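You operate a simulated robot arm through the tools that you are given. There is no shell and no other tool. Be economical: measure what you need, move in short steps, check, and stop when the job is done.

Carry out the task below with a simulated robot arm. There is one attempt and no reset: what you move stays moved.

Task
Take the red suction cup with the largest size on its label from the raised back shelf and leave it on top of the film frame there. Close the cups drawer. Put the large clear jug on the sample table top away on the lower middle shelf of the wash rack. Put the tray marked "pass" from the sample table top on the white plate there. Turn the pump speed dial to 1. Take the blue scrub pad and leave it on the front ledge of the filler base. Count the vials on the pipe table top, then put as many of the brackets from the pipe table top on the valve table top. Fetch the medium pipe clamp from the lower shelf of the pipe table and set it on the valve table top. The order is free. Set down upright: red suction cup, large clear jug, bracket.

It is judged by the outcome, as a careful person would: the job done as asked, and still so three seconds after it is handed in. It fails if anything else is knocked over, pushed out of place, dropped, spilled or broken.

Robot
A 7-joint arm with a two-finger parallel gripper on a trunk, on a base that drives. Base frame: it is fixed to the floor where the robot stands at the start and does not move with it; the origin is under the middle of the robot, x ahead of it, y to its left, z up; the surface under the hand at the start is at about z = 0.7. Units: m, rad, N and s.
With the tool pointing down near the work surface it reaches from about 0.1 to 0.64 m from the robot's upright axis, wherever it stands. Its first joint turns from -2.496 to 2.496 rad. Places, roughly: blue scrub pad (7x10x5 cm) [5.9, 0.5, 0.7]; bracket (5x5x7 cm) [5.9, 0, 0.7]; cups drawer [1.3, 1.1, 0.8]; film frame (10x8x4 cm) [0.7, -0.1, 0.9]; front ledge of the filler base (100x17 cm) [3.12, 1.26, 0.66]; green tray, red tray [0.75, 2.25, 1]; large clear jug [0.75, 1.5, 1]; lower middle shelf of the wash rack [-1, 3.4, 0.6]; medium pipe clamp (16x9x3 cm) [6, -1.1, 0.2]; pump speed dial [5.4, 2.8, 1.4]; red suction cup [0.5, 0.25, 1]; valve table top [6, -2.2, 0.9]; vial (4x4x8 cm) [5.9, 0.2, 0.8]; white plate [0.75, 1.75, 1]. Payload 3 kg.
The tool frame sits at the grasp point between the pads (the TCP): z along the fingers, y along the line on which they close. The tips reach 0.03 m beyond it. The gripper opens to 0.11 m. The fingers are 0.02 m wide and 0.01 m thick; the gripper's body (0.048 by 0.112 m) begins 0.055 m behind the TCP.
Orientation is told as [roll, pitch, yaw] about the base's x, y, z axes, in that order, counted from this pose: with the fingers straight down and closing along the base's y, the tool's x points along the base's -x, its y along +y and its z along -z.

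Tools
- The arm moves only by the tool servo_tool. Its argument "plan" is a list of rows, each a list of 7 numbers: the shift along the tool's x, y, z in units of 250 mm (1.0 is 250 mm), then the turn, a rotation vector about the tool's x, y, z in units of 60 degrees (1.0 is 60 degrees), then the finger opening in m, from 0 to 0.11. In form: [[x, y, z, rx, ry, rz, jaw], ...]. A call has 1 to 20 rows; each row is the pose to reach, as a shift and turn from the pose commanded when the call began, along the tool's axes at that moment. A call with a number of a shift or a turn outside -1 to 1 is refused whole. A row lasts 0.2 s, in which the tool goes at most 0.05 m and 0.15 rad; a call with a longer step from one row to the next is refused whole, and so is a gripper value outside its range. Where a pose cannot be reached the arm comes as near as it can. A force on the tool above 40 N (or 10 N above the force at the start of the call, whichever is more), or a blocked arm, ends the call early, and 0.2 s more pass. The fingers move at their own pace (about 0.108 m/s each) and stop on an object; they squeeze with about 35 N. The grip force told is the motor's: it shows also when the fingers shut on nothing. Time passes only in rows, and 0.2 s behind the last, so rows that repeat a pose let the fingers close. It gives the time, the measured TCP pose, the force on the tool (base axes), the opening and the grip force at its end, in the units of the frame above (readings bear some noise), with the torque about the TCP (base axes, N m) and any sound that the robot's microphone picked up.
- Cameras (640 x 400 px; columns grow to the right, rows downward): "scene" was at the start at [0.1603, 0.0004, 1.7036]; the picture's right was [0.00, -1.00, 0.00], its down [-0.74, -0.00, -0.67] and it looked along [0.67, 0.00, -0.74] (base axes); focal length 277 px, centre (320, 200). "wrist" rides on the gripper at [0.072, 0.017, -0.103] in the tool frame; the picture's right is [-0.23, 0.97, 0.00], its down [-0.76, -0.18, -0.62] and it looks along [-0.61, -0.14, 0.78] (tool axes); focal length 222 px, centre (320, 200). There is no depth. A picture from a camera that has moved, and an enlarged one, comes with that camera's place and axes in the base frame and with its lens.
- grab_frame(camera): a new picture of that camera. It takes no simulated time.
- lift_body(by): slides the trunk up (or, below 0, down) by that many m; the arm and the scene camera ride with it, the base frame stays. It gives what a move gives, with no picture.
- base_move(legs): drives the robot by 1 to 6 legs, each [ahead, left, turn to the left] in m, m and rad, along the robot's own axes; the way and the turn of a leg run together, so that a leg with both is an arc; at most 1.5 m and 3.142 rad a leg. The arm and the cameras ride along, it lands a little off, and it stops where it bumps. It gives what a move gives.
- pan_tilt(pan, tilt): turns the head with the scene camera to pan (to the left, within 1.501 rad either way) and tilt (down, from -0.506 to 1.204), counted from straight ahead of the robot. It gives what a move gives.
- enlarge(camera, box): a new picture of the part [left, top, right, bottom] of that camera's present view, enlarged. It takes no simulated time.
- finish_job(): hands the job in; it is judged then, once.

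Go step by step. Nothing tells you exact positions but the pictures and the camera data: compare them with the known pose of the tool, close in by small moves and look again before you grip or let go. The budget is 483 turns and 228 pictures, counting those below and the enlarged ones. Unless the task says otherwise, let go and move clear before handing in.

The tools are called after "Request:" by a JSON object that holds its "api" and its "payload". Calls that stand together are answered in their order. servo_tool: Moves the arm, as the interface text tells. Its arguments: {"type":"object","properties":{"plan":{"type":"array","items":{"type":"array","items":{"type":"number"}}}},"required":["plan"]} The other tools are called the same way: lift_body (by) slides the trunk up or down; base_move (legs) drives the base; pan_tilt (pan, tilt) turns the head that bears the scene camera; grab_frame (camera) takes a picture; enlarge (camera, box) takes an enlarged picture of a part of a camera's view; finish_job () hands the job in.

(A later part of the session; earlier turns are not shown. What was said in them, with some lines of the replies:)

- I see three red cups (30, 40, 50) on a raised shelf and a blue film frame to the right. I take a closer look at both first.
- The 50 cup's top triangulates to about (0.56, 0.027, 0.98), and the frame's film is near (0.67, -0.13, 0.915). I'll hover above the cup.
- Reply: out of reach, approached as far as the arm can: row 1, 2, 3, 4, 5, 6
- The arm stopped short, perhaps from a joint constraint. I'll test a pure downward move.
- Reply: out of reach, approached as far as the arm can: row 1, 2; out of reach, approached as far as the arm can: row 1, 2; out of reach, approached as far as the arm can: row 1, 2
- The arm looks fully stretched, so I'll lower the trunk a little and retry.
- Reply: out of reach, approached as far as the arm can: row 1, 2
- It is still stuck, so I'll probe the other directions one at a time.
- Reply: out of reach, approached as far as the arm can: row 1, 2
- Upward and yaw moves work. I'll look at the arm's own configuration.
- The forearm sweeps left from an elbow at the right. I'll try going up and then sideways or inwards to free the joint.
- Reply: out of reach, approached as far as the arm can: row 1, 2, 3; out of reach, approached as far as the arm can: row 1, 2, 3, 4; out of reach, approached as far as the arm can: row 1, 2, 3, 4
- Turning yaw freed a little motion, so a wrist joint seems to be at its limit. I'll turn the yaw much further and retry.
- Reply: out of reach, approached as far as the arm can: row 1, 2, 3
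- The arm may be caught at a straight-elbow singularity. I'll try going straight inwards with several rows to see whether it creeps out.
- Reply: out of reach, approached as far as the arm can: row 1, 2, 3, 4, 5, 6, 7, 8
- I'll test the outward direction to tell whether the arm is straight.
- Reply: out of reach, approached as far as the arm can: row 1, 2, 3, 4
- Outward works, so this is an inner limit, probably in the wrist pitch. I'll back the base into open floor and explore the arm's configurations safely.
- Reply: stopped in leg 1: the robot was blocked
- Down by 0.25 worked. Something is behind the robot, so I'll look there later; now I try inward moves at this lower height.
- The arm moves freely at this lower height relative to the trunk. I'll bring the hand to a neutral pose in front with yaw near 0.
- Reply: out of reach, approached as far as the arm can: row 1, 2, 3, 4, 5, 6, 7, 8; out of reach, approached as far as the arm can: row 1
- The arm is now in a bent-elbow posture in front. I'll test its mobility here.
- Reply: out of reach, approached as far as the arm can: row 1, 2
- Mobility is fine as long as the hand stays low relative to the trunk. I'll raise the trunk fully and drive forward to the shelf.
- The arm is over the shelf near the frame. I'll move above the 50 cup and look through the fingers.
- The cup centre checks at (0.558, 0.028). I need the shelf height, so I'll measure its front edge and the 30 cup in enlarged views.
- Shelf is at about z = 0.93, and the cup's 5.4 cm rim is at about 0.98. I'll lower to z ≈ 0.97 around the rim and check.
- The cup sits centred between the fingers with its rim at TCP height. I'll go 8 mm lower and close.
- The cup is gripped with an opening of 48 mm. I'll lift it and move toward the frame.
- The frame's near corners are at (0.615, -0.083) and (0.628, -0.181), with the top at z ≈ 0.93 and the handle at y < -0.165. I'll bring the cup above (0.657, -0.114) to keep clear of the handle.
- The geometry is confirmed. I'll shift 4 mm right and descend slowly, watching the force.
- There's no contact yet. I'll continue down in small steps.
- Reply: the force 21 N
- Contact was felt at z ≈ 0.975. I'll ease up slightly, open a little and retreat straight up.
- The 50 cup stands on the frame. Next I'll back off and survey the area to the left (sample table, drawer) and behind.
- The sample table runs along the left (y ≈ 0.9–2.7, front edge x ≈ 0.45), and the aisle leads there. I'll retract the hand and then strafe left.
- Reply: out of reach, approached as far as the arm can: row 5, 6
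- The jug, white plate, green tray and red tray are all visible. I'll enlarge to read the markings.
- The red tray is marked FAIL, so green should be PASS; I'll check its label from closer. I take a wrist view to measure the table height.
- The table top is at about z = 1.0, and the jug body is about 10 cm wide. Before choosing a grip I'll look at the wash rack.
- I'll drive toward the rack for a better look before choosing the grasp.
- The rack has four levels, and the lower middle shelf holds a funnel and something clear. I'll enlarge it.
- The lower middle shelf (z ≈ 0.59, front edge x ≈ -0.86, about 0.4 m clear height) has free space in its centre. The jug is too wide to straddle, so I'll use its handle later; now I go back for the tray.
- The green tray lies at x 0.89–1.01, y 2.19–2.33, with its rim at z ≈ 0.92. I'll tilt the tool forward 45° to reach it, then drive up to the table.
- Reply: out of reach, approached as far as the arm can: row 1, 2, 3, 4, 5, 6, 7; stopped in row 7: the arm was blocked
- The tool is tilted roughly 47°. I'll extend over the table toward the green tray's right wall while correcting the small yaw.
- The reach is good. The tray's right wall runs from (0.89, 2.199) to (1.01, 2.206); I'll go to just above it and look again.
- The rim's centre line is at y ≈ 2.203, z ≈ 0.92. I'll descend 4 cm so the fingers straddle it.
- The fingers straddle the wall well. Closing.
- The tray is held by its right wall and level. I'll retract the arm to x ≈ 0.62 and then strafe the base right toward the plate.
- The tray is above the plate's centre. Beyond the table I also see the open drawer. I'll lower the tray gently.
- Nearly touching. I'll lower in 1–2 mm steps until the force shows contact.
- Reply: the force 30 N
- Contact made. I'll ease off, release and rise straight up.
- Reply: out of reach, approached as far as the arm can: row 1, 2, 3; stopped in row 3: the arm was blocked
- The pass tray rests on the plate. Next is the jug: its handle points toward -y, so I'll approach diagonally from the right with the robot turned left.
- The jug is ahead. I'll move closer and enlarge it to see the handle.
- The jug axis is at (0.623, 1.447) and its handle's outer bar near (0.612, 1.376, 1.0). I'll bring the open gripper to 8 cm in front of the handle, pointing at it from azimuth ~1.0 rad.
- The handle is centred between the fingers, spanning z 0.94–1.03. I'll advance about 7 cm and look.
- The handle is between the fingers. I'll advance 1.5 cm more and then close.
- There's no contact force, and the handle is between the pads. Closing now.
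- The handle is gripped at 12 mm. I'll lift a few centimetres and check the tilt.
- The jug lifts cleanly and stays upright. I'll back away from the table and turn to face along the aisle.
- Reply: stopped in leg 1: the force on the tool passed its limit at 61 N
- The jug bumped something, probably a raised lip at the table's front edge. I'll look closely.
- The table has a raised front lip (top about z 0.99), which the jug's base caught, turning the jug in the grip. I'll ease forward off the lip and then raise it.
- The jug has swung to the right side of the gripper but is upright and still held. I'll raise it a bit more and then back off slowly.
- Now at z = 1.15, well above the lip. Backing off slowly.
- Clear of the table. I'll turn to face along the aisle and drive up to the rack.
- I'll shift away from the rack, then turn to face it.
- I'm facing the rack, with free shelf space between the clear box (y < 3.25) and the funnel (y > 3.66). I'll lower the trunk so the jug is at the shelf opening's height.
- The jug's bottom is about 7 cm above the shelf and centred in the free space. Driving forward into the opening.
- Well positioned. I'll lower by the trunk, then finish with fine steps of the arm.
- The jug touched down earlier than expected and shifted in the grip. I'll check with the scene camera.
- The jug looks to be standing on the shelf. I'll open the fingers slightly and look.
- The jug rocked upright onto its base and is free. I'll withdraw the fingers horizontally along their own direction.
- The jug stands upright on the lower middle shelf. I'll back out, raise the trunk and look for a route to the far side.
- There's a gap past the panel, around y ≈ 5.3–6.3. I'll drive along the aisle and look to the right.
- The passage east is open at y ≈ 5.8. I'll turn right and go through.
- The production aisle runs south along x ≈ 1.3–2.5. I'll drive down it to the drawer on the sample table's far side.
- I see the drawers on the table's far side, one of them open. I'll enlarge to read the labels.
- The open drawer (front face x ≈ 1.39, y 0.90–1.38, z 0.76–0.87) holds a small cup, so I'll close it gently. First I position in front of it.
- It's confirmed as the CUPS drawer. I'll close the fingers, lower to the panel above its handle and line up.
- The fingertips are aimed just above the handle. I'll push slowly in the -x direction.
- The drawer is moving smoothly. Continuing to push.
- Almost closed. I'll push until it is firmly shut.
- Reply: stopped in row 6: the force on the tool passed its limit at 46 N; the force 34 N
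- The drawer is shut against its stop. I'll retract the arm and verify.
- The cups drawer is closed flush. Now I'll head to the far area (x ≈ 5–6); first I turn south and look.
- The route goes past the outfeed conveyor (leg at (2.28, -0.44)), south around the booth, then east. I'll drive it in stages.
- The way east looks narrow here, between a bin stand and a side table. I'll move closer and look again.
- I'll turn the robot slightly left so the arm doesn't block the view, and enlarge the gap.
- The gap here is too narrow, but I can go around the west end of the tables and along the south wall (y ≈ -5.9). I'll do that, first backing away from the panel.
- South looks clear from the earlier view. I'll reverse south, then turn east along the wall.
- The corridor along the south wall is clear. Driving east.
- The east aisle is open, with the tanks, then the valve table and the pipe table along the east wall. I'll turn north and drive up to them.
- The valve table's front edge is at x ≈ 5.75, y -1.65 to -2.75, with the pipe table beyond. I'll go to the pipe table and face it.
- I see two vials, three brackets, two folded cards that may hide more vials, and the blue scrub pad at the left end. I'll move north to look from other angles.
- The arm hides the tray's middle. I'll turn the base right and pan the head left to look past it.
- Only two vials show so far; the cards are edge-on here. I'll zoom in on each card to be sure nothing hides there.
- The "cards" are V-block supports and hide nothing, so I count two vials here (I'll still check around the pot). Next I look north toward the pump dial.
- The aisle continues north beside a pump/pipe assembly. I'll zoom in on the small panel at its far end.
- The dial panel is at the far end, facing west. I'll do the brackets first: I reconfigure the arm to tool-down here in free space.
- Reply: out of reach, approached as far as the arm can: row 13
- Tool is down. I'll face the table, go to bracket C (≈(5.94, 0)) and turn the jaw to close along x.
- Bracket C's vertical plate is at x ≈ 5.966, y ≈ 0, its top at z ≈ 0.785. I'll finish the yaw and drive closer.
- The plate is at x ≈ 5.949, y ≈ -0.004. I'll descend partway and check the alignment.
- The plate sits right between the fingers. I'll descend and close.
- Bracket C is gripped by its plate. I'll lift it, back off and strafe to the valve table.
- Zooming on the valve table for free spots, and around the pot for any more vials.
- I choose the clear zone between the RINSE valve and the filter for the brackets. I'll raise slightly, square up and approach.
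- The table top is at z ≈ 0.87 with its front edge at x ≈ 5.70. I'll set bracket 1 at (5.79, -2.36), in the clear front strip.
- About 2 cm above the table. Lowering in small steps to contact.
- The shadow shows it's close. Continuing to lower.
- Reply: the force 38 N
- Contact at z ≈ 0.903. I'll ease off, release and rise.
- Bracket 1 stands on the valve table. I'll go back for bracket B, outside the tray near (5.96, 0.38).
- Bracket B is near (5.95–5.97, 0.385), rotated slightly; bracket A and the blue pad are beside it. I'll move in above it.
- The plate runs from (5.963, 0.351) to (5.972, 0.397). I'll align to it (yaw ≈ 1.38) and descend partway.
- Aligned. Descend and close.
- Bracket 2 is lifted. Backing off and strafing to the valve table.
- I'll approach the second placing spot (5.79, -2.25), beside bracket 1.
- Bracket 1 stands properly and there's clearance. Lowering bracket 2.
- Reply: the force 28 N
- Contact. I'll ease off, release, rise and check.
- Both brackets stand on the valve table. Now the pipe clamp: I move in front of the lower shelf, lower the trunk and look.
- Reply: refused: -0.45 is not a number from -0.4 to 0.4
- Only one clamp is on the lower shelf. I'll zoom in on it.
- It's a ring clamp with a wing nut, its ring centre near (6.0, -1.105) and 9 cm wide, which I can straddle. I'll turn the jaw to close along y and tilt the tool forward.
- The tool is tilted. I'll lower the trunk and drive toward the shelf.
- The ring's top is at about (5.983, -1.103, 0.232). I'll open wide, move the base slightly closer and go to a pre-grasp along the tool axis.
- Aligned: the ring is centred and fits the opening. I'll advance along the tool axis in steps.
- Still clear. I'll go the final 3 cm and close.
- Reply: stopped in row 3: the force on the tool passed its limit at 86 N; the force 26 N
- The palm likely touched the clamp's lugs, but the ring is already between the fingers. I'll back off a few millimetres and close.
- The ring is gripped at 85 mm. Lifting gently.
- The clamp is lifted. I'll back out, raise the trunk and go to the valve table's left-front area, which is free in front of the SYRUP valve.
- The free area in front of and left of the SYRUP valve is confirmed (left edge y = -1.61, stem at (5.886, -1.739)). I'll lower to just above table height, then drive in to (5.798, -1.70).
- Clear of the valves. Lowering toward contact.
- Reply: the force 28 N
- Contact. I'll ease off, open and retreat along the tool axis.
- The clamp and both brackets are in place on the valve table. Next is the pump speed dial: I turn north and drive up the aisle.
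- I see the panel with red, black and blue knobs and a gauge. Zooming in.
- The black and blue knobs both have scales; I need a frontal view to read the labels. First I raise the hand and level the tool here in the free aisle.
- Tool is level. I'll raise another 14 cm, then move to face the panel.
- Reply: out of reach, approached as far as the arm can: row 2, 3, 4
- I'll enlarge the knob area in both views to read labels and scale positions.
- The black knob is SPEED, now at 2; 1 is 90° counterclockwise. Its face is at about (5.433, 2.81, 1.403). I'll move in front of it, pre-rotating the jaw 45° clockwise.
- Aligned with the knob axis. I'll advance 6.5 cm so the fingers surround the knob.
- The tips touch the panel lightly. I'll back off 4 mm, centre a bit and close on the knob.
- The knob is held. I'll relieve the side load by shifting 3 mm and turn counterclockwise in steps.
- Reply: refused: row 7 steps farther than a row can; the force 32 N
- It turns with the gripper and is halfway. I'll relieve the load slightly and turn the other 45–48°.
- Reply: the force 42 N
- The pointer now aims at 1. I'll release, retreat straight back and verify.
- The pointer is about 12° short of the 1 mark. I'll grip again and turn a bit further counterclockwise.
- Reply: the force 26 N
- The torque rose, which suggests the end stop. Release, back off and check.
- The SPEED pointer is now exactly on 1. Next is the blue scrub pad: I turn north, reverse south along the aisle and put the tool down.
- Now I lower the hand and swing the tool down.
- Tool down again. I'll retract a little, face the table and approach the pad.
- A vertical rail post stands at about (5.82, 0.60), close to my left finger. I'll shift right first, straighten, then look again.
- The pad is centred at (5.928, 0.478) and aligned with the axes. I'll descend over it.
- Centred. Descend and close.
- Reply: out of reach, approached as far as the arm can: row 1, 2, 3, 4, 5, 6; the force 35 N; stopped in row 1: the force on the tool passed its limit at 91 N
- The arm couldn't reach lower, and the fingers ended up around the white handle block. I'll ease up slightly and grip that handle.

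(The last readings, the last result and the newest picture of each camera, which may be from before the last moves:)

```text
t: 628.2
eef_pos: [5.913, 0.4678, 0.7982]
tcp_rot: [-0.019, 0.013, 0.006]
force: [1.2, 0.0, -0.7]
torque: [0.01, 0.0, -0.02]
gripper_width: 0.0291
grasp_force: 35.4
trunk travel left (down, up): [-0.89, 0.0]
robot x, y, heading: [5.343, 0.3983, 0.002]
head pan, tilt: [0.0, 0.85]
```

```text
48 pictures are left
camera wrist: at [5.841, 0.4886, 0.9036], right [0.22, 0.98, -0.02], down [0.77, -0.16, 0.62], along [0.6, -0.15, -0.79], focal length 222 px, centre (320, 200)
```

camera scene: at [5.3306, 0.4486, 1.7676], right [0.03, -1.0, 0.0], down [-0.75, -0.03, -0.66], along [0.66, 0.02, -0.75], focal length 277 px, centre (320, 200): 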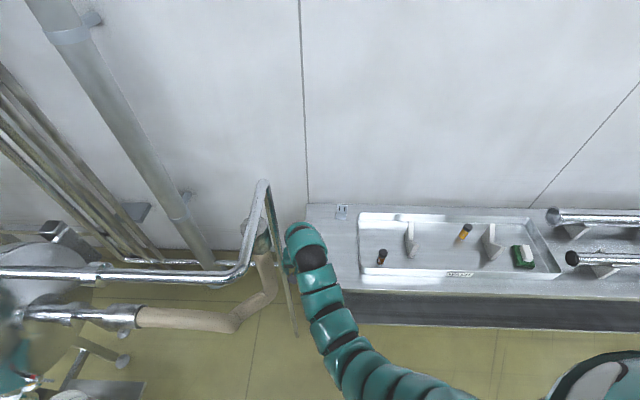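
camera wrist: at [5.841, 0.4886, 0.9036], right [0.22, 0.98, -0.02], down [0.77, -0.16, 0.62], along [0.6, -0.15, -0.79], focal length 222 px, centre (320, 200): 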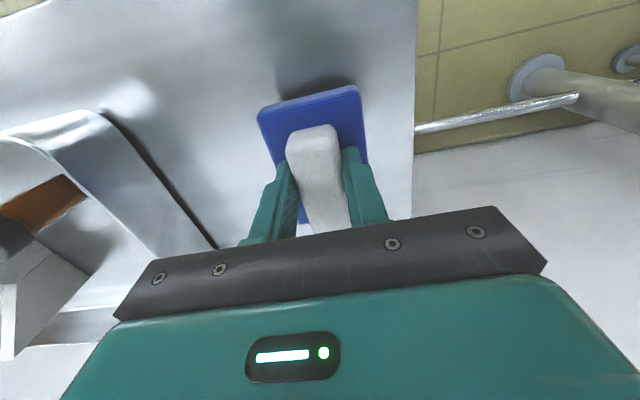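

The pad comes up with its handle. I'll lift it to travel height and back away from the table.

Request:
{"api": "servo_tool", "payload": {"plan": [[0, 0, -0.16, 0, 0, 0, 0.0], [0, 0, -0.34, 0, 0, 0, 0.0], [0, 0, -0.52, 0, 0, 0, 0.0], [0, 0, -0.66, 0, 0, 0, 0.0]]}}

Request:
{"api": "base_move", "payload": {"legs": [[-0.5, -0.1, 0], [0, -0.6, 0]]}}

Request:
{"api": "grab_frame", "payload": {"camera": "scene"}}

```text
t: 629.2
eef_pos: [5.9139, 0.4678, 0.9632]
tcp_rot: [-0.017, 0.017, 0.009]
force: [0.4, -0.2, -0.7]
torque: [-0.02, -0.02, -0.03]
gripper_width: 0.0293
grasp_force: 35.3
trunk travel left (down, up): [-0.89, 0.0]
robot x, y, heading: [5.3456, 0.3986, -0.002]
head pan, tilt: [0.0, 0.85]
```

```text
t: 635.2
eef_pos: [5.4046, -0.2253, 0.9625]
tcp_rot: [-0.02, 0.014, 0.009]
force: [-0.5, -0.1, -0.7]
torque: [0.02, 0.01, -0.03]
gripper_width: 0.0292
grasp_force: 35.1
trunk travel left (down, up): [-0.89, 0.0]
robot x, y, heading: [4.8298, -0.2975, 0.005]
head pan, tilt: [0.0, 0.85]
```

```text
47 pictures are left
camera scene: at [4.9907, -0.2984, 1.7675], right [0.0, -1.0, 0.0], down [-0.75, 0.0, -0.66], along [0.66, 0.0, -0.75], focal length 277 px, centre (320, 200)
```

scene: 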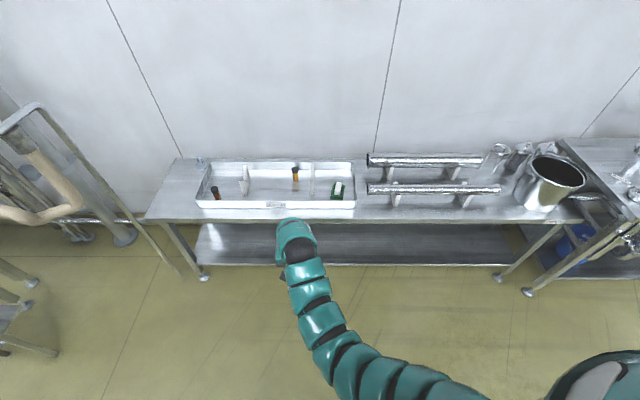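

All intact. Now the long way back: I turn south and retrace the route.

Request:
{"api": "base_move", "payload": {"legs": [[0, 0, -1.57], [1.4, 0.1, 0], [1.4, 0.0, 0], [1.4, 0, 0], [0.5, 0, 0]]}}

Request:
{"api": "pan_tilt", "payload": {"pan": -0.6, "tilt": 0.5}}

Request:
{"api": "grab_frame", "payload": {"camera": "scene"}}

```text
t: 661.8
eef_pos: [4.7286, -5.5458, 0.9627]
tcp_rot: [-0.02, 0.015, -1.631]
force: [0.2, -0.8, -1.0]
torque: [0.01, -0.04, 0.03]
gripper_width: 0.0292
grasp_force: 34.9
trunk travel left (down, up): [-0.89, 0.0]
robot x, y, heading: [4.6931, -4.9675, -1.635]
head pan, tilt: [0.0, 0.85]
```

```text
t: 662.8
eef_pos: [4.7301, -5.5468, 0.9635]
tcp_rot: [-0.019, 0.015, -1.63]
force: [-0.8, -0.1, -1.2]
torque: [0.03, 0.02, 0.02]
gripper_width: 0.0293
grasp_force: 35.3
trunk travel left (down, up): [-0.89, 0.0]
robot x, y, heading: [4.6956, -4.9692, -1.634]
head pan, tilt: [-0.6, 0.499]
```

```text
46 pictures are left
camera scene: at [4.634, -5.1209, 1.7975], right [-0.79, 0.62, 0.0], down [0.29, 0.38, -0.88], along [-0.54, -0.69, -0.48], focal length 277 px, centre (320, 200)
```

scene: 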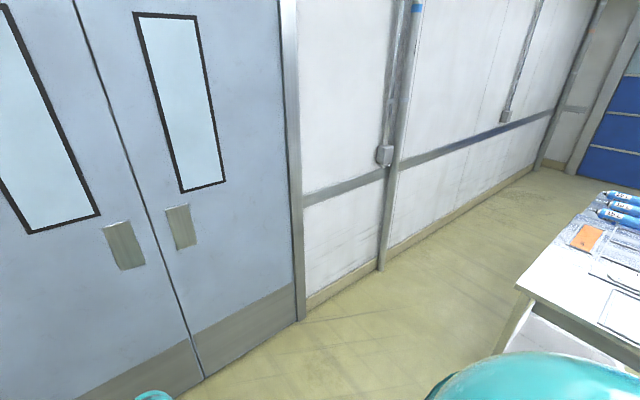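

Request:
{"api": "base_move", "payload": {"legs": [[0, 0, -1.508], [0, 0.8, 0]]}}

```text
t: 670.7
eef_pos: [4.1243, -5.8279, 0.9633]
tcp_rot: [-0.019, 0.014, -3.129]
force: [0.4, 0.1, -0.7]
torque: [0.0, 0.0, -0.01]
gripper_width: 0.0294
grasp_force: 35.1
trunk travel left (down, up): [-0.89, 0.0]
robot x, y, heading: [4.6987, -5.7497, -3.136]
head pan, tilt: [-0.6, 0.499]
```

Lined up along the south wall; driving west.

Request:
{"api": "base_move", "payload": {"legs": [[1.4, 0.03, 0], [1.3, 0.0, 0], [1.0, 0, 0]]}}

```text
t: 688.5
eef_pos: [0.4384, -5.7751, 0.9629]
tcp_rot: [-0.019, 0.014, 3.091]
force: [0.2, 0.7, -1.4]
torque: [0.01, 0.0, -0.03]
gripper_width: 0.0293
grasp_force: 35.1
trunk travel left (down, up): [-0.89, 0.0]
robot x, y, heading: [1.0157, -5.7363, 3.09]
head pan, tilt: [-0.6, 0.499]
```

Request:
{"api": "base_move", "payload": {"legs": [[0, -1.85, 0], [0, 0, -1.52], [0, -0.63, 0]]}}

```text
refused: -1.85 is not a number from -1.5 to 1.5
```

Request:
{"api": "base_move", "payload": {"legs": [[0, -0.95, 0], [0, -0.9, 0], [0, 0, -1.52], [0, -0.63, 0]]}}

Request:
{"api": "pan_tilt", "payload": {"pan": 0, "tilt": 0.5}}

Request:
{"api": "grab_frame", "payload": {"camera": "scene"}}

```text
t: 704.5
eef_pos: [1.6427, -3.3503, 0.9644]
tcp_rot: [-0.019, 0.015, 1.573]
force: [-0.3, -0.2, 0.0]
torque: [0.01, -0.01, 0.01]
gripper_width: 0.0293
grasp_force: 35.6
trunk travel left (down, up): [-0.89, 0.0]
robot x, y, heading: [1.7124, -3.9279, 1.571]
head pan, tilt: [-0.6, 0.499]
```

```text
t: 705.5
eef_pos: [1.6413, -3.3489, 0.9631]
tcp_rot: [-0.02, 0.013, 1.573]
force: [-0.6, 0.2, -0.7]
torque: [0.0, 0.03, -0.02]
gripper_width: 0.0291
grasp_force: 34.6
trunk travel left (down, up): [-0.89, 0.0]
robot x, y, heading: [1.7089, -3.9231, 1.567]
head pan, tilt: [0.0, 0.499]
```

```text
45 pictures are left
camera scene: at [1.7141, -3.7516, 1.7975], right [1.0, 0.0, 0.0], down [0.0, -0.48, -0.88], along [0.0, 0.88, -0.48], focal length 277 px, centre (320, 200)
```

scene: 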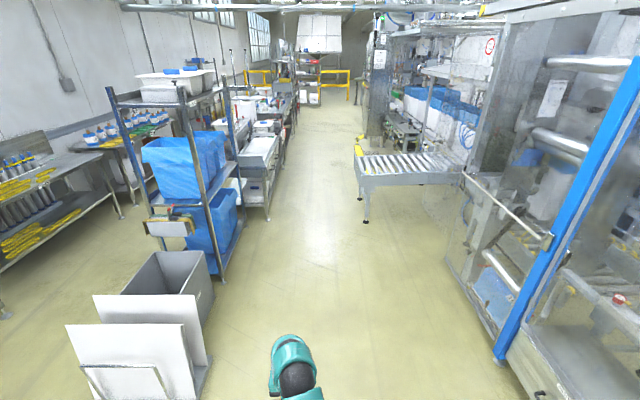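

The aisle is clear. Driving north to the filler.

Request:
{"api": "base_move", "payload": {"legs": [[1.4, 0, 0], [1.4, 0, 0], [1.4, 0, 0], [0.85, 0, 0], [0, 0, -1.567]]}}

Request:
{"api": "pan_tilt", "payload": {"pan": 0, "tilt": 0.6}}

Request:
{"api": "grab_frame", "payload": {"camera": "scene"}}

```text
t: 733.6
eef_pos: [2.5212, 1.1492, 0.9633]
tcp_rot: [-0.02, 0.014, -0.065]
force: [0.0, 0.5, -0.8]
torque: [-0.01, 0.01, 0.03]
gripper_width: 0.0292
grasp_force: 35.1
trunk travel left (down, up): [-0.89, 0.0]
robot x, y, heading: [1.946, 1.1162, -0.067]
head pan, tilt: [0.0, 0.499]
```

```text
t: 734.3
eef_pos: [2.5211, 1.1492, 0.9638]
tcp_rot: [-0.019, 0.012, -0.065]
force: [0.4, 1.0, -0.5]
torque: [0.0, 0.01, -0.05]
gripper_width: 0.0293
grasp_force: 35.2
trunk travel left (down, up): [-0.89, 0.0]
robot x, y, heading: [1.9432, 1.1193, -0.075]
head pan, tilt: [0.0, 0.6]
```

```text
44 pictures are left
camera scene: at [2.1132, 1.107, 1.7885], right [-0.07, -1.0, 0.0], down [-0.56, 0.04, -0.83], along [0.82, -0.06, -0.56], focal length 277 px, centre (320, 200)
```

scene: 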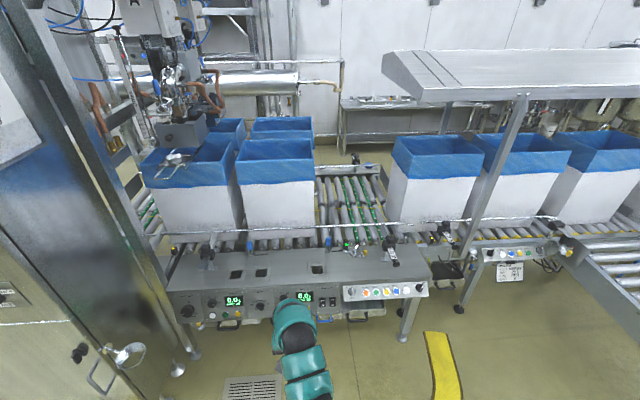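

The ledge (z ≈ 0.66) runs in front of the rollers. I need to check the yellow strip on the floor and the ledge's free spots.

Request:
{"api": "enlarge", "payload": {"camera": "scene", "box": [160, 220, 440, 340]}}

Request:
{"api": "pan_tilt", "payload": {"pan": 0.3, "tilt": 1.1}}

Request:
{"api": "grab_frame", "payload": {"camera": "scene"}}

```text
2.29 times, centred on (300, 280) of scene
camera zoom: at [2.1132, 1.107, 1.7885], right [-0.07, -1.0, 0.0], down [-0.56, 0.04, -0.83], along [0.82, -0.06, -0.56], focal length 633 px, centre (366, 17)
```

zoom: 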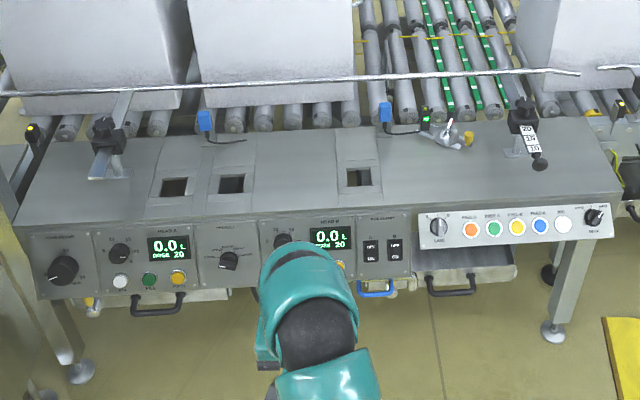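

```text
t: 735.2
eef_pos: [2.5218, 1.1496, 0.9632]
tcp_rot: [-0.018, 0.014, -0.065]
force: [-0.7, -0.3, -0.9]
torque: [0.01, 0.02, 0.03]
gripper_width: 0.0294
grasp_force: 35.2
trunk travel left (down, up): [-0.89, 0.0]
robot x, y, heading: [1.9456, 1.1156, -0.069]
head pan, tilt: [0.3, 1.1]
```

```text
42 pictures are left
camera scene: at [2.0865, 1.1276, 1.7499], right [0.23, -0.97, 0.0], down [-0.87, -0.2, -0.45], along [0.44, 0.1, -0.89], focal length 277 px, centre (320, 200)
```

scene: 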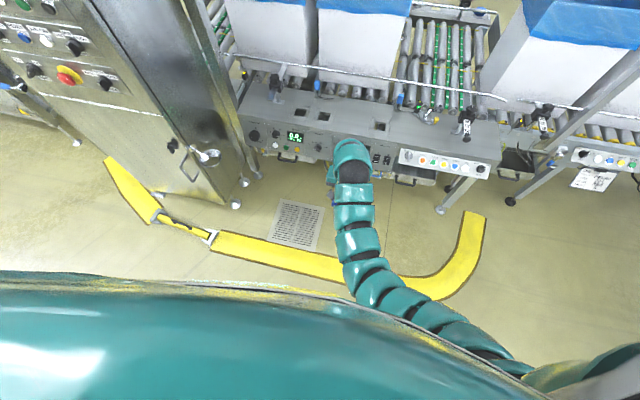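

Zooming in on the yellow strip to see whether it is flat.

Request:
{"api": "enlarge", "payload": {"camera": "scene", "box": [90, 140, 350, 300]}}

```text
2.46 times, centred on (220, 220) of scene
camera zoom: at [2.0865, 1.1276, 1.7499], right [0.23, -0.97, 0.0], down [-0.87, -0.2, -0.45], along [0.44, 0.1, -0.89], focal length 682 px, centre (566, 151)
```

zoom: 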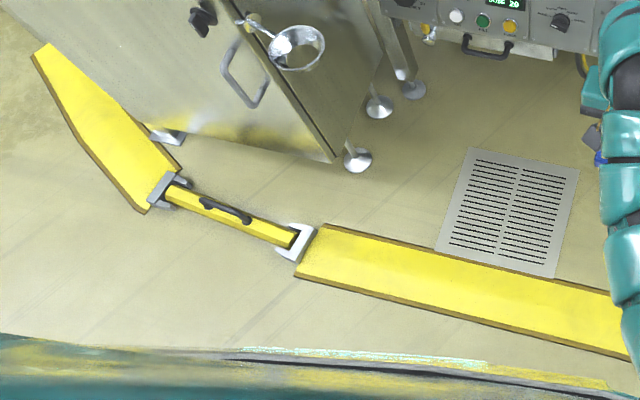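

The strip looks essentially flat, like a low floor marking, and the free ledge spot is (3.09, 1.19) between the openings. I'll square up and creep forward, watching for any bump.

Request:
{"api": "base_move", "payload": {"legs": [[0, 0, 0.069], [0.15, 0, 0]]}}

Request:
{"api": "base_move", "payload": {"legs": [[0.06, 0, 0]]}}

Request:
{"api": "base_move", "payload": {"legs": [[0.06, 0, 0]]}}

Request:
{"api": "grab_frame", "payload": {"camera": "scene"}}

```text
t: 737.0
eef_pos: [2.6675, 1.1901, 0.9618]
tcp_rot: [-0.018, 0.015, 0.005]
force: [0.2, 0.0, -0.7]
torque: [0.01, 0.01, -0.01]
gripper_width: 0.0292
grasp_force: 35.2
trunk travel left (down, up): [-0.89, 0.0]
robot x, y, heading: [2.0908, 1.1182, 0.003]
head pan, tilt: [0.3, 1.1]
```

```text
t: 738.0
eef_pos: [2.7277, 1.1897, 0.962]
tcp_rot: [-0.02, 0.017, 0.005]
force: [0.6, -0.2, -0.8]
torque: [-0.03, 0.03, 0.02]
gripper_width: 0.0288
grasp_force: 34.8
trunk travel left (down, up): [-0.89, 0.0]
robot x, y, heading: [2.1544, 1.1182, 0.004]
head pan, tilt: [0.3, 1.1]
```

```text
t: 739.0
eef_pos: [2.7875, 1.1909, 0.9627]
tcp_rot: [-0.022, 0.016, 0.008]
force: [0.2, 0.9, -0.3]
torque: [0.02, 0.03, 0.02]
gripper_width: 0.0289
grasp_force: 35.1
trunk travel left (down, up): [-0.89, 0.0]
robot x, y, heading: [2.2103, 1.1216, 0.001]
head pan, tilt: [0.3, 1.1]
```

```text
40 pictures are left
camera scene: at [2.357, 1.1378, 1.7495], right [0.3, -0.95, 0.0], down [-0.85, -0.27, -0.45], along [0.43, 0.14, -0.89], focal length 277 px, centre (320, 200)
```

scene: 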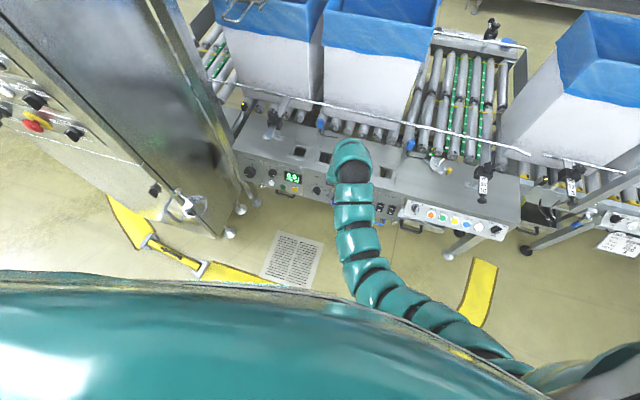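

No bump yet. Continuing in small steps.

Request:
{"api": "base_move", "payload": {"legs": [[0.06, 0, 0]]}}

Request:
{"api": "base_move", "payload": {"legs": [[0.06, 0, 0]]}}

Request:
{"api": "pan_tilt", "payload": {"pan": 0.0, "tilt": 0.9}}

Request:
{"api": "grab_frame", "payload": {"camera": "scene"}}

```text
t: 739.9
eef_pos: [2.8492, 1.1911, 0.9624]
tcp_rot: [-0.021, 0.015, 0.007]
force: [0.8, -0.8, -1.2]
torque: [-0.02, 0.05, 0.01]
gripper_width: 0.0289
grasp_force: 35.2
trunk travel left (down, up): [-0.89, 0.0]
robot x, y, heading: [2.2769, 1.1172, 0.003]
head pan, tilt: [0.3, 1.1]
```

```text
t: 740.9
eef_pos: [2.8727, 1.1795, 0.978]
tcp_rot: [-0.011, -0.006, -0.01]
force: [-0.5, 2.3, -2.6]
torque: [-0.2, 0.07, 0.03]
gripper_width: 0.0289
grasp_force: 35.1
trunk travel left (down, up): [-0.89, 0.0]
robot x, y, heading: [2.3147, 1.1228, -0.014]
head pan, tilt: [0.3, 1.1]
```

```text
t: 741.7
eef_pos: [2.8774, 1.2035, 0.9568]
tcp_rot: [-0.022, 0.024, -0.013]
force: [0.6, -0.7, 0.0]
torque: [0.07, -0.04, -0.02]
gripper_width: 0.0293
grasp_force: 35.3
trunk travel left (down, up): [-0.89, 0.0]
robot x, y, heading: [2.2985, 1.1401, -0.016]
head pan, tilt: [0.0, 0.901]
```

```text
39 pictures are left
camera scene: at [2.4366, 1.1453, 1.7665], right [-0.02, -1.0, 0.0], down [-0.78, 0.01, -0.63], along [0.63, -0.01, -0.78], focal length 277 px, centre (320, 200)
```

scene: 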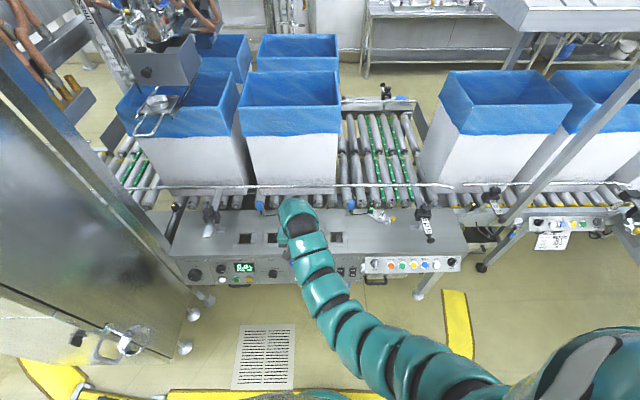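

The base has met the raised strip, so I must not push further. I'll reach the rest with the arm, tilting the tool forward ~23° and extending over the ledge.

Request:
{"api": "servo_tool", "payload": {"plan": [[-0.13, 0, 0.02, 0, -0.1, 0, 0.0], [-0.26, -0.01, 0.04, 0, -0.2, 0, 0.0], [-0.39, -0.02, 0.06, 0, -0.3, 0, 0.0], [-0.52, -0.03, 0.08, 0, -0.38, 0, 0.0], [-0.65, -0.04, 0.1, 0, -0.38, 0, 0.0], [-0.756, -0.04, 0.12, 0, -0.38, 0, 0.0], [-0.756, -0.04, 0.12, 0, -0.38, 0, 0.0]]}}

Request:
{"api": "enlarge", "payload": {"camera": "scene", "box": [160, 160, 480, 320]}}

Request:
{"api": "grab_frame", "payload": {"camera": "wrist"}}

```text
t: 743.5
eef_pos: [3.0498, 1.1595, 0.9298]
tcp_rot: [0.028, -0.341, -0.04]
force: [0.6, 1.5, 1.1]
torque: [-0.12, 0.09, -0.05]
gripper_width: 0.0289
grasp_force: 35.0
trunk travel left (down, up): [-0.89, 0.0]
robot x, y, heading: [2.3125, 1.1214, -0.02]
head pan, tilt: [0.0, 0.901]
stopped in row 7: the arm was blocked; the commanded pose is now the measured one
```

```text
2.00 times, centred on (320, 240) of scene
camera zoom: at [2.4341, 1.1221, 1.7696], right [-0.02, -1.0, 0.0], down [-0.77, 0.01, -0.64], along [0.64, -0.02, -0.77], focal length 554 px, centre (320, 120)
```

zoom: 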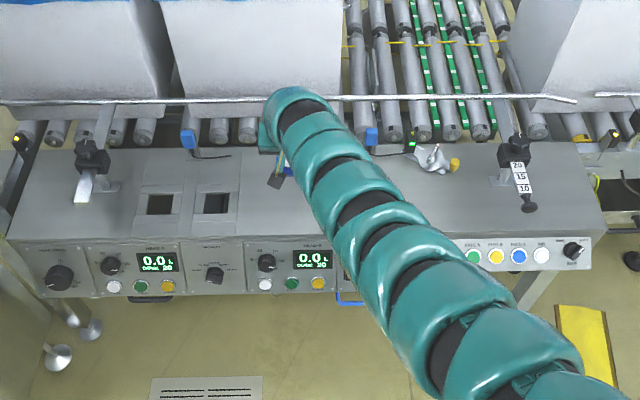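

```text
37 pictures are left
camera wrist: at [2.9468, 1.1791, 1.0044], right [0.24, 0.96, 0.1], down [0.5, -0.21, 0.84], along [0.83, -0.15, -0.54], focal length 222 px, centre (320, 200)
```

wrist: 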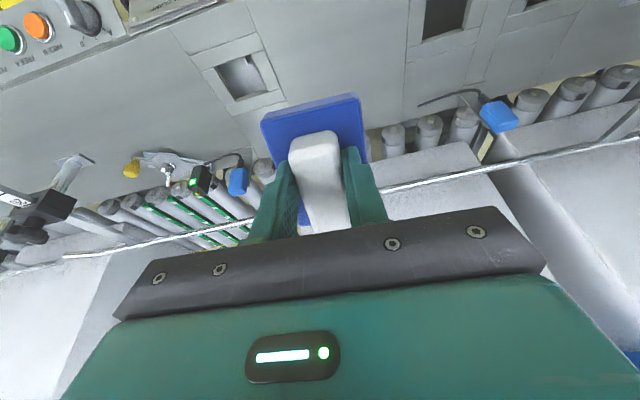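

The pad's near edge is only just over the ledge edge. Raising the arm relative to the trunk gives more reach, so I lift the hand 20 cm, extend 4 cm, then lower with the trunk.

Request:
{"api": "servo_tool", "payload": {"plan": [[-0.07, 0.02, -0.14, 0, 0, 0, 0.0], [-0.14, 0.04, -0.28, 0, 0, 0, 0.0], [-0.21, 0.06, -0.42, 0, 0, 0, 0.0], [-0.28, 0.08, -0.56, 0, 0, 0, 0.0], [-0.36, 0.1, -0.68, 0, 0, 0, 0.0], [-0.44, 0.12, -0.69, 0, 0, 0, 0.0], [-0.44, 0.12, -0.69, 0, 0, 0, 0.0]]}}

```text
t: 745.3
eef_pos: [3.1067, 1.2034, 1.1162]
tcp_rot: [0.001, -0.356, -0.041]
force: [-0.4, 0.3, -0.9]
torque: [0.02, -0.02, 0.02]
gripper_width: 0.0289
grasp_force: 35.7
trunk travel left (down, up): [-0.89, 0.0]
robot x, y, heading: [2.2912, 1.1353, -0.018]
head pan, tilt: [0.0, 0.901]
stopped in row 7: the arm was blocked; the commanded pose is now the measured one
```

Good reach: the pad would sit at x ≈ 3.07–3.17. I'll trim back 1.5 cm and lower the trunk 30 cm.

Request:
{"api": "servo_tool", "payload": {"plan": [[0.056, -0.02, -0.02, 0, 0, 0, 0.0], [0.056, -0.02, -0.02, 0, 0, 0, 0.0]]}}

Request:
{"api": "lift_body", "payload": {"by": -0.3}}

Request:
{"api": "grab_frame", "payload": {"camera": "wrist"}}

Request:
{"api": "enlarge", "payload": {"camera": "scene", "box": [160, 160, 480, 320]}}

```text
t: 745.9
eef_pos: [3.091, 1.2128, 1.1154]
tcp_rot: [-0.002, -0.358, -0.038]
force: [-0.8, 0.0, -0.2]
torque: [-0.02, -0.06, -0.01]
gripper_width: 0.0291
grasp_force: 35.2
trunk travel left (down, up): [-0.89, 0.0]
robot x, y, heading: [2.2865, 1.1435, -0.019]
head pan, tilt: [0.0, 0.901]
```

```text
t: 748.9
eef_pos: [3.0848, 1.2131, 0.8168]
tcp_rot: [-0.003, -0.361, -0.036]
force: [-0.4, -0.2, -0.1]
torque: [-0.04, 0.04, 0.0]
gripper_width: 0.0288
grasp_force: 35.4
trunk travel left (down, up): [-0.59, 0.3]
robot x, y, heading: [2.2862, 1.1484, -0.012]
head pan, tilt: [0.0, 0.901]
```

```text
36 pictures are left
camera wrist: at [2.9796, 1.2364, 0.8909], right [0.25, 0.97, 0.08], down [0.49, -0.19, 0.85], along [0.84, -0.17, -0.52], focal length 222 px, centre (320, 200)
```

wrist: 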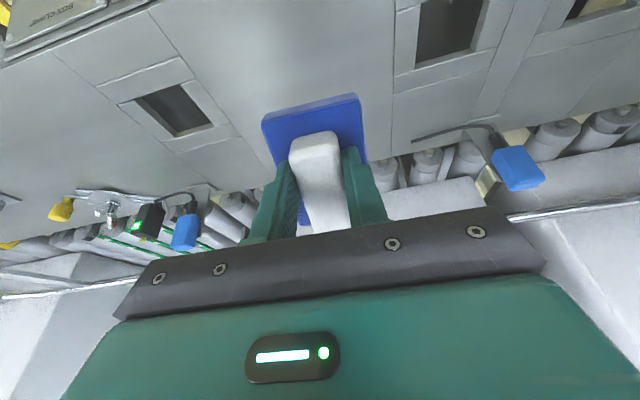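

```text
2.00 times, centred on (320, 240) of scene
camera zoom: at [2.4375, 1.1487, 1.4646], right [-0.02, -1.0, 0.0], down [-0.78, 0.01, -0.62], along [0.62, -0.01, -0.78], focal length 554 px, centre (320, 120)
```

zoom: 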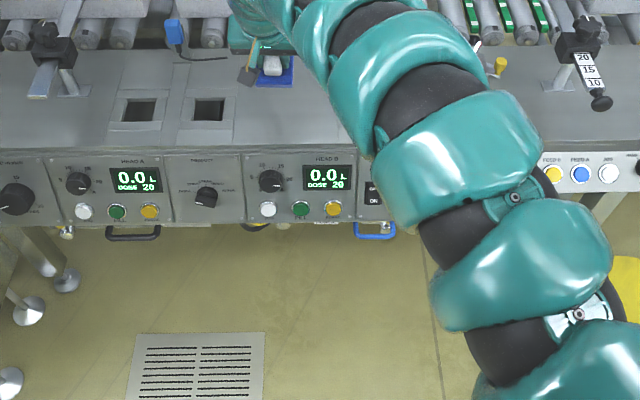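

The pad is over the free area. Lowering the remaining 7 cm, then to contact.

Request:
{"api": "lift_body", "payload": {"by": -0.06}}

Request:
{"api": "servo_tool", "payload": {"plan": [[0.01, 0, 0.028, 0, 0, 0, 0.0], [0.014, 0, 0.038, 0, 0, 0, 0.0]]}}

Request:
{"api": "servo_tool", "payload": {"plan": [[0.005, 0, 0.014, 0, 0, 0, 0.0], [0.01, 0, 0.028, 0, 0, 0, 0.0]]}}

```text
t: 749.9
eef_pos: [3.083, 1.215, 0.7556]
tcp_rot: [-0.004, -0.357, -0.037]
force: [-0.4, 2.2, -0.4]
torque: [-0.14, 0.0, -0.03]
gripper_width: 0.029
grasp_force: 34.9
trunk travel left (down, up): [-0.53, 0.36]
robot x, y, heading: [2.2837, 1.1461, -0.019]
head pan, tilt: [0.0, 0.901]
```

```text
t: 750.5
eef_pos: [3.0869, 1.2125, 0.7453]
tcp_rot: [0.003, -0.359, -0.037]
force: [0.3, 0.8, -0.5]
torque: [0.01, 0.02, -0.02]
gripper_width: 0.0288
grasp_force: 35.2
trunk travel left (down, up): [-0.53, 0.36]
robot x, y, heading: [2.2824, 1.1461, -0.018]
head pan, tilt: [0.0, 0.901]
```

```text
t: 751.1
eef_pos: [3.0861, 1.211, 0.7409]
tcp_rot: [0.001, -0.359, -0.039]
force: [-0.3, -1.3, -0.6]
torque: [0.11, 0.0, 0.04]
gripper_width: 0.0289
grasp_force: 34.7
trunk travel left (down, up): [-0.53, 0.36]
robot x, y, heading: [2.2848, 1.1464, -0.006]
head pan, tilt: [0.0, 0.901]
```

Request:
{"api": "servo_tool", "payload": {"plan": [[0.007, 0, 0.019, 0, 0, 0, 0.0], [0.01, 0, 0.028, 0, 0, 0, 0.0]]}}

Request:
{"api": "servo_tool", "payload": {"plan": [[0.007, 0, 0.019, 0, 0, 0, 0.0], [0.01, 0, 0.028, 0, 0, 0, 0.0]]}}

Request:
{"api": "grab_frame", "payload": {"camera": "wrist"}}

```text
t: 751.7
eef_pos: [3.0851, 1.2156, 0.7324]
tcp_rot: [-0.005, -0.36, -0.036]
force: [-0.5, 0.8, 1.1]
torque: [-0.04, 0.01, 0.03]
gripper_width: 0.0289
grasp_force: 35.1
trunk travel left (down, up): [-0.53, 0.36]
robot x, y, heading: [2.2836, 1.1473, -0.015]
head pan, tilt: [0.0, 0.901]
```

```text
t: 752.3
eef_pos: [3.0847, 1.2151, 0.7289]
tcp_rot: [0.0, -0.365, -0.037]
force: [0.4, -0.9, 23.1]
torque: [0.05, 0.26, 0.07]
gripper_width: 0.0287
grasp_force: 35.0
trunk travel left (down, up): [-0.53, 0.36]
robot x, y, heading: [2.2814, 1.1486, -0.019]
head pan, tilt: [0.0, 0.901]
```

```text
34 pictures are left
camera wrist: at [2.98, 1.2375, 0.8007], right [0.25, 0.97, 0.08], down [0.48, -0.2, 0.85], along [0.84, -0.17, -0.51], focal length 222 px, centre (320, 200)
```

wrist: 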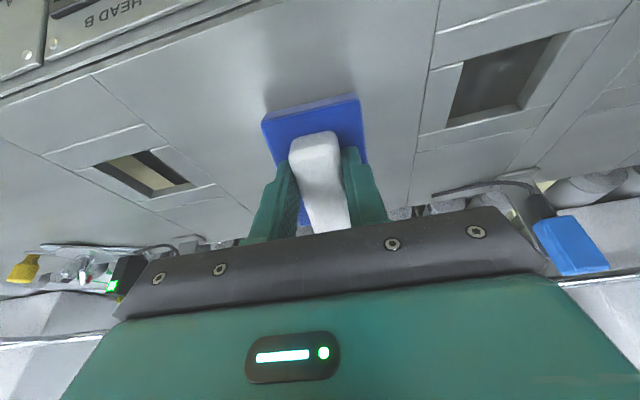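

The near edge rests on the ledge. I'll open gently so the pad settles flat.

Request:
{"api": "servo_tool", "payload": {"plan": [[0, 0, 0, 0, 0, 0, 0.031], [0, 0, 0, 0, 0, 0, 0.034], [0, 0, 0, 0, 0, 0, 0.04], [0, 0, 0, 0, 0, 0, 0.045]]}}

Request:
{"api": "grab_frame", "payload": {"camera": "wrist"}}

```text
t: 753.3
eef_pos: [3.0856, 1.2132, 0.726]
tcp_rot: [-0.004, -0.359, -0.037]
force: [-0.2, 0.4, 0.3]
torque: [-0.02, 0.04, 0.0]
gripper_width: 0.0451
grasp_force: 0.1
trunk travel left (down, up): [-0.53, 0.36]
robot x, y, heading: [2.283, 1.147, -0.017]
head pan, tilt: [0.0, 0.901]
```

```text
33 pictures are left
camera wrist: at [2.981, 1.2356, 0.7985], right [0.25, 0.97, 0.08], down [0.49, -0.19, 0.85], along [0.84, -0.17, -0.52], focal length 222 px, centre (320, 200)
```

wrist: 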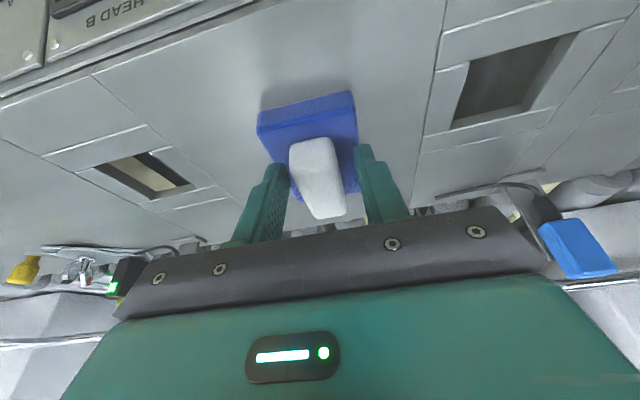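

The pad lies flat on the ledge. I'll lift straight up with the trunk, then back off the strip.

Request:
{"api": "lift_body", "payload": {"by": 0.25}}

Request:
{"api": "base_move", "payload": {"legs": [[-0.3, 0, 0]]}}

Request:
{"api": "grab_frame", "payload": {"camera": "scene"}}

```text
t: 755.9
eef_pos: [3.0872, 1.2126, 0.9739]
tcp_rot: [0.0, -0.359, -0.037]
force: [-0.2, 0.1, -0.7]
torque: [-0.04, 0.01, 0.01]
gripper_width: 0.0449
grasp_force: 0.0
trunk travel left (down, up): [-0.78, 0.11]
robot x, y, heading: [2.2819, 1.1463, -0.02]
head pan, tilt: [0.0, 0.901]
```

```text
t: 757.9
eef_pos: [2.8001, 1.209, 0.9746]
tcp_rot: [0.0, -0.359, -0.033]
force: [-0.4, -0.3, 0.0]
torque: [0.01, 0.01, -0.02]
gripper_width: 0.045
grasp_force: 0.0
trunk travel left (down, up): [-0.78, 0.11]
robot x, y, heading: [2.0008, 1.1395, -0.019]
head pan, tilt: [0.0, 0.901]
```

```text
32 pictures are left
camera scene: at [2.1544, 1.1398, 1.6538], right [-0.01, -1.0, 0.0], down [-0.78, 0.01, -0.62], along [0.62, -0.01, -0.78], focal length 277 px, centre (320, 200)
```

scene: 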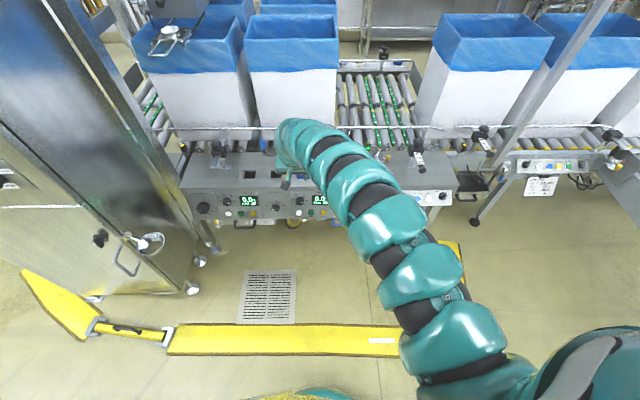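

The strip hasn't moved. I'll turn slightly to see the pad on the ledge.

Request:
{"api": "base_move", "payload": {"legs": [[-0.1, 0, -0.45]]}}

Request:
{"api": "pan_tilt", "payload": {"pan": 0.5, "tilt": 0.7}}

Request:
{"api": "enlarge", "payload": {"camera": "scene", "box": [160, 120, 480, 320]}}

```text
t: 759.6
eef_pos: [2.6548, 0.877, 0.9741]
tcp_rot: [0.001, -0.357, -0.483]
force: [0.1, 0.3, -0.5]
torque: [0.03, -0.05, -0.02]
gripper_width: 0.0452
grasp_force: 0.1
trunk travel left (down, up): [-0.78, 0.11]
robot x, y, heading: [1.9029, 1.1661, -0.459]
head pan, tilt: [0.0, 0.901]
```

```text
t: 760.5
eef_pos: [2.6541, 0.8761, 0.974]
tcp_rot: [0.001, -0.357, -0.482]
force: [-0.2, 0.7, -0.1]
torque: [-0.03, 0.01, 0.01]
gripper_width: 0.0448
grasp_force: 0.0
trunk travel left (down, up): [-0.78, 0.11]
robot x, y, heading: [1.9019, 1.167, -0.461]
head pan, tilt: [0.499, 0.7]
```

```text
2.00 times, centred on (320, 220) of scene
camera zoom: at [2.061, 1.1321, 1.6698], right [0.04, -1.0, 0.0], down [-0.64, -0.02, -0.76], along [0.76, 0.03, -0.64], focal length 554 px, centre (320, 160)
```

zoom: 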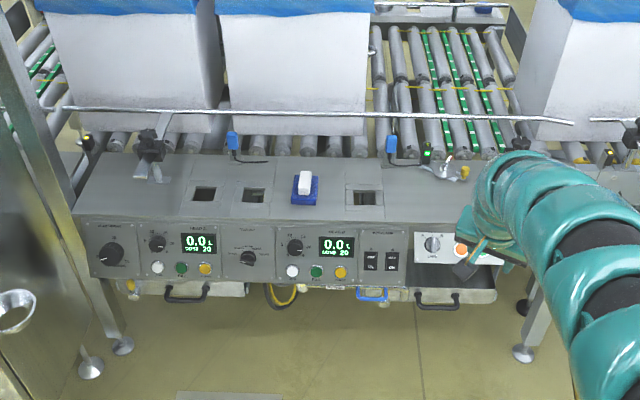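

The pad is on the ledge. As a final check I look back at the sample table to confirm the tray label, the drawer and the cup.

Request:
{"api": "base_move", "payload": {"legs": [[0, 0, -1.45]]}}

Request:
{"api": "pan_tilt", "payload": {"pan": -1.3, "tilt": 0.45}}

Request:
{"api": "grab_frame", "payload": {"camera": "scene"}}

```text
t: 764.6
eef_pos: [1.6683, 0.3947, 0.9754]
tcp_rot: [-0.001, -0.359, -1.985]
force: [0.2, -0.1, 0.3]
torque: [0.01, -0.01, -0.01]
gripper_width: 0.0448
grasp_force: 0.1
trunk travel left (down, up): [-0.78, 0.11]
robot x, y, heading: [1.9075, 1.1682, -1.962]
head pan, tilt: [0.499, 0.7]
```

```text
t: 766.4
eef_pos: [1.6679, 0.3954, 0.9735]
tcp_rot: [0.001, -0.357, -1.984]
force: [0.3, -0.3, -0.2]
torque: [0.02, 0.0, -0.04]
gripper_width: 0.045
grasp_force: 0.0
trunk travel left (down, up): [-0.78, 0.11]
robot x, y, heading: [1.9044, 1.1646, -1.963]
head pan, tilt: [-1.3, 0.45]
```

```text
30 pictures are left
camera scene: at [1.7824, 1.1021, 1.692], right [0.12, 0.99, 0.0], down [0.43, -0.05, -0.9], along [-0.89, 0.11, -0.44], focal length 277 px, centre (320, 200)
```

scene: 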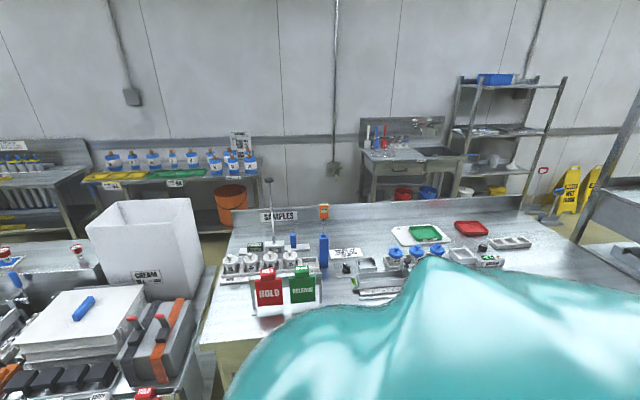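

Request:
{"api": "enlarge", "payload": {"camera": "scene", "box": [370, 205, 530, 285]}}

Request:
{"api": "enlarge", "payload": {"camera": "scene", "box": [420, 60, 580, 220]}}

Request:
{"api": "enlarge", "payload": {"camera": "scene", "box": [0, 220, 120, 300]}}

```text
4.00 times, centred on (450, 245) of scene
camera zoom: at [1.7824, 1.1021, 1.692], right [0.12, 0.99, 0.0], down [0.43, -0.05, -0.9], along [-0.89, 0.11, -0.44], focal length 1108 px, centre (-200, 20)
```

zoom: 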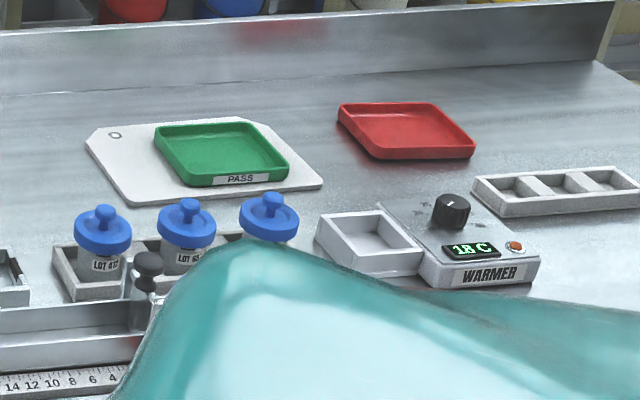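

```text
2.50 times, centred on (500, 140) of scene
camera zoom: at [1.7824, 1.1021, 1.692], right [0.12, 0.99, 0.0], down [0.43, -0.05, -0.9], along [-0.89, 0.11, -0.44], focal length 693 px, centre (-130, 350)
```

zoom: 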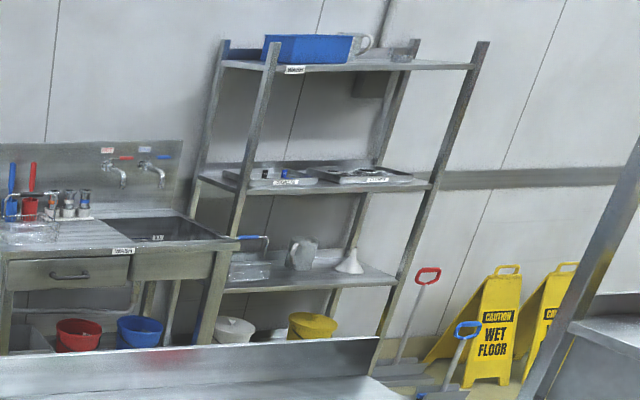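

```text
5.00 times, centred on (60, 260) of scene
camera zoom: at [1.7824, 1.1021, 1.692], right [0.12, 0.99, 0.0], down [0.43, -0.05, -0.9], along [-0.89, 0.11, -0.44], focal length 1386 px, centre (1620, -100)
```

zoom: 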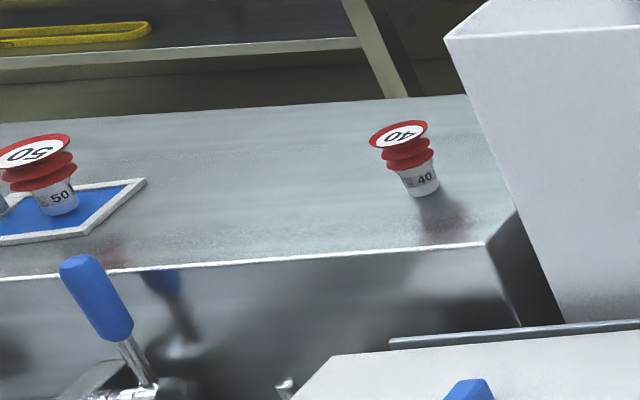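

The PASS tray is on the plate, the jug is on the lower middle rack shelf, and the 50 cup is on the frame. The drawer, dial, scrub pad, brackets and clamp all checked out when I did them, so I'm handing in.

Request:
{"api": "finish_job", "payload": {}}

```text
The job is handed in.
```

I did every part of the task and handed the job in; on each check afterwards, things were where they should be.

- **Suction cup:** the red cup marked 50 is standing on the film frame.
- **Cups drawer:** closed, with the small cup that was inside still in it.
- **Large clear jug:** standing upright on the lower middle shelf of the wash rack. On the way there its base caught the raised lip at the edge of the sample table and it turned in the grip. I saw no damage.
- **Tray:** the green tray, whose label reads "PASS", is on the white plate.
- **Pump speed dial:** turned from 2 to 1.
- **Scrub pad:** the blue one lies flat on the front ledge of the filler base.
- **Brackets:** I counted two vials, so two brackets stand upright on the valve table top.
- **Pipe clamp:** it is on the valve table top. It was the only clamp on the lower shelf of the pipe table, so I took it to be the medium one.

While reaching the ledge, the robot's base pressed briefly against the raised yellow strip on the floor. The strip measured in the same place afterwards.
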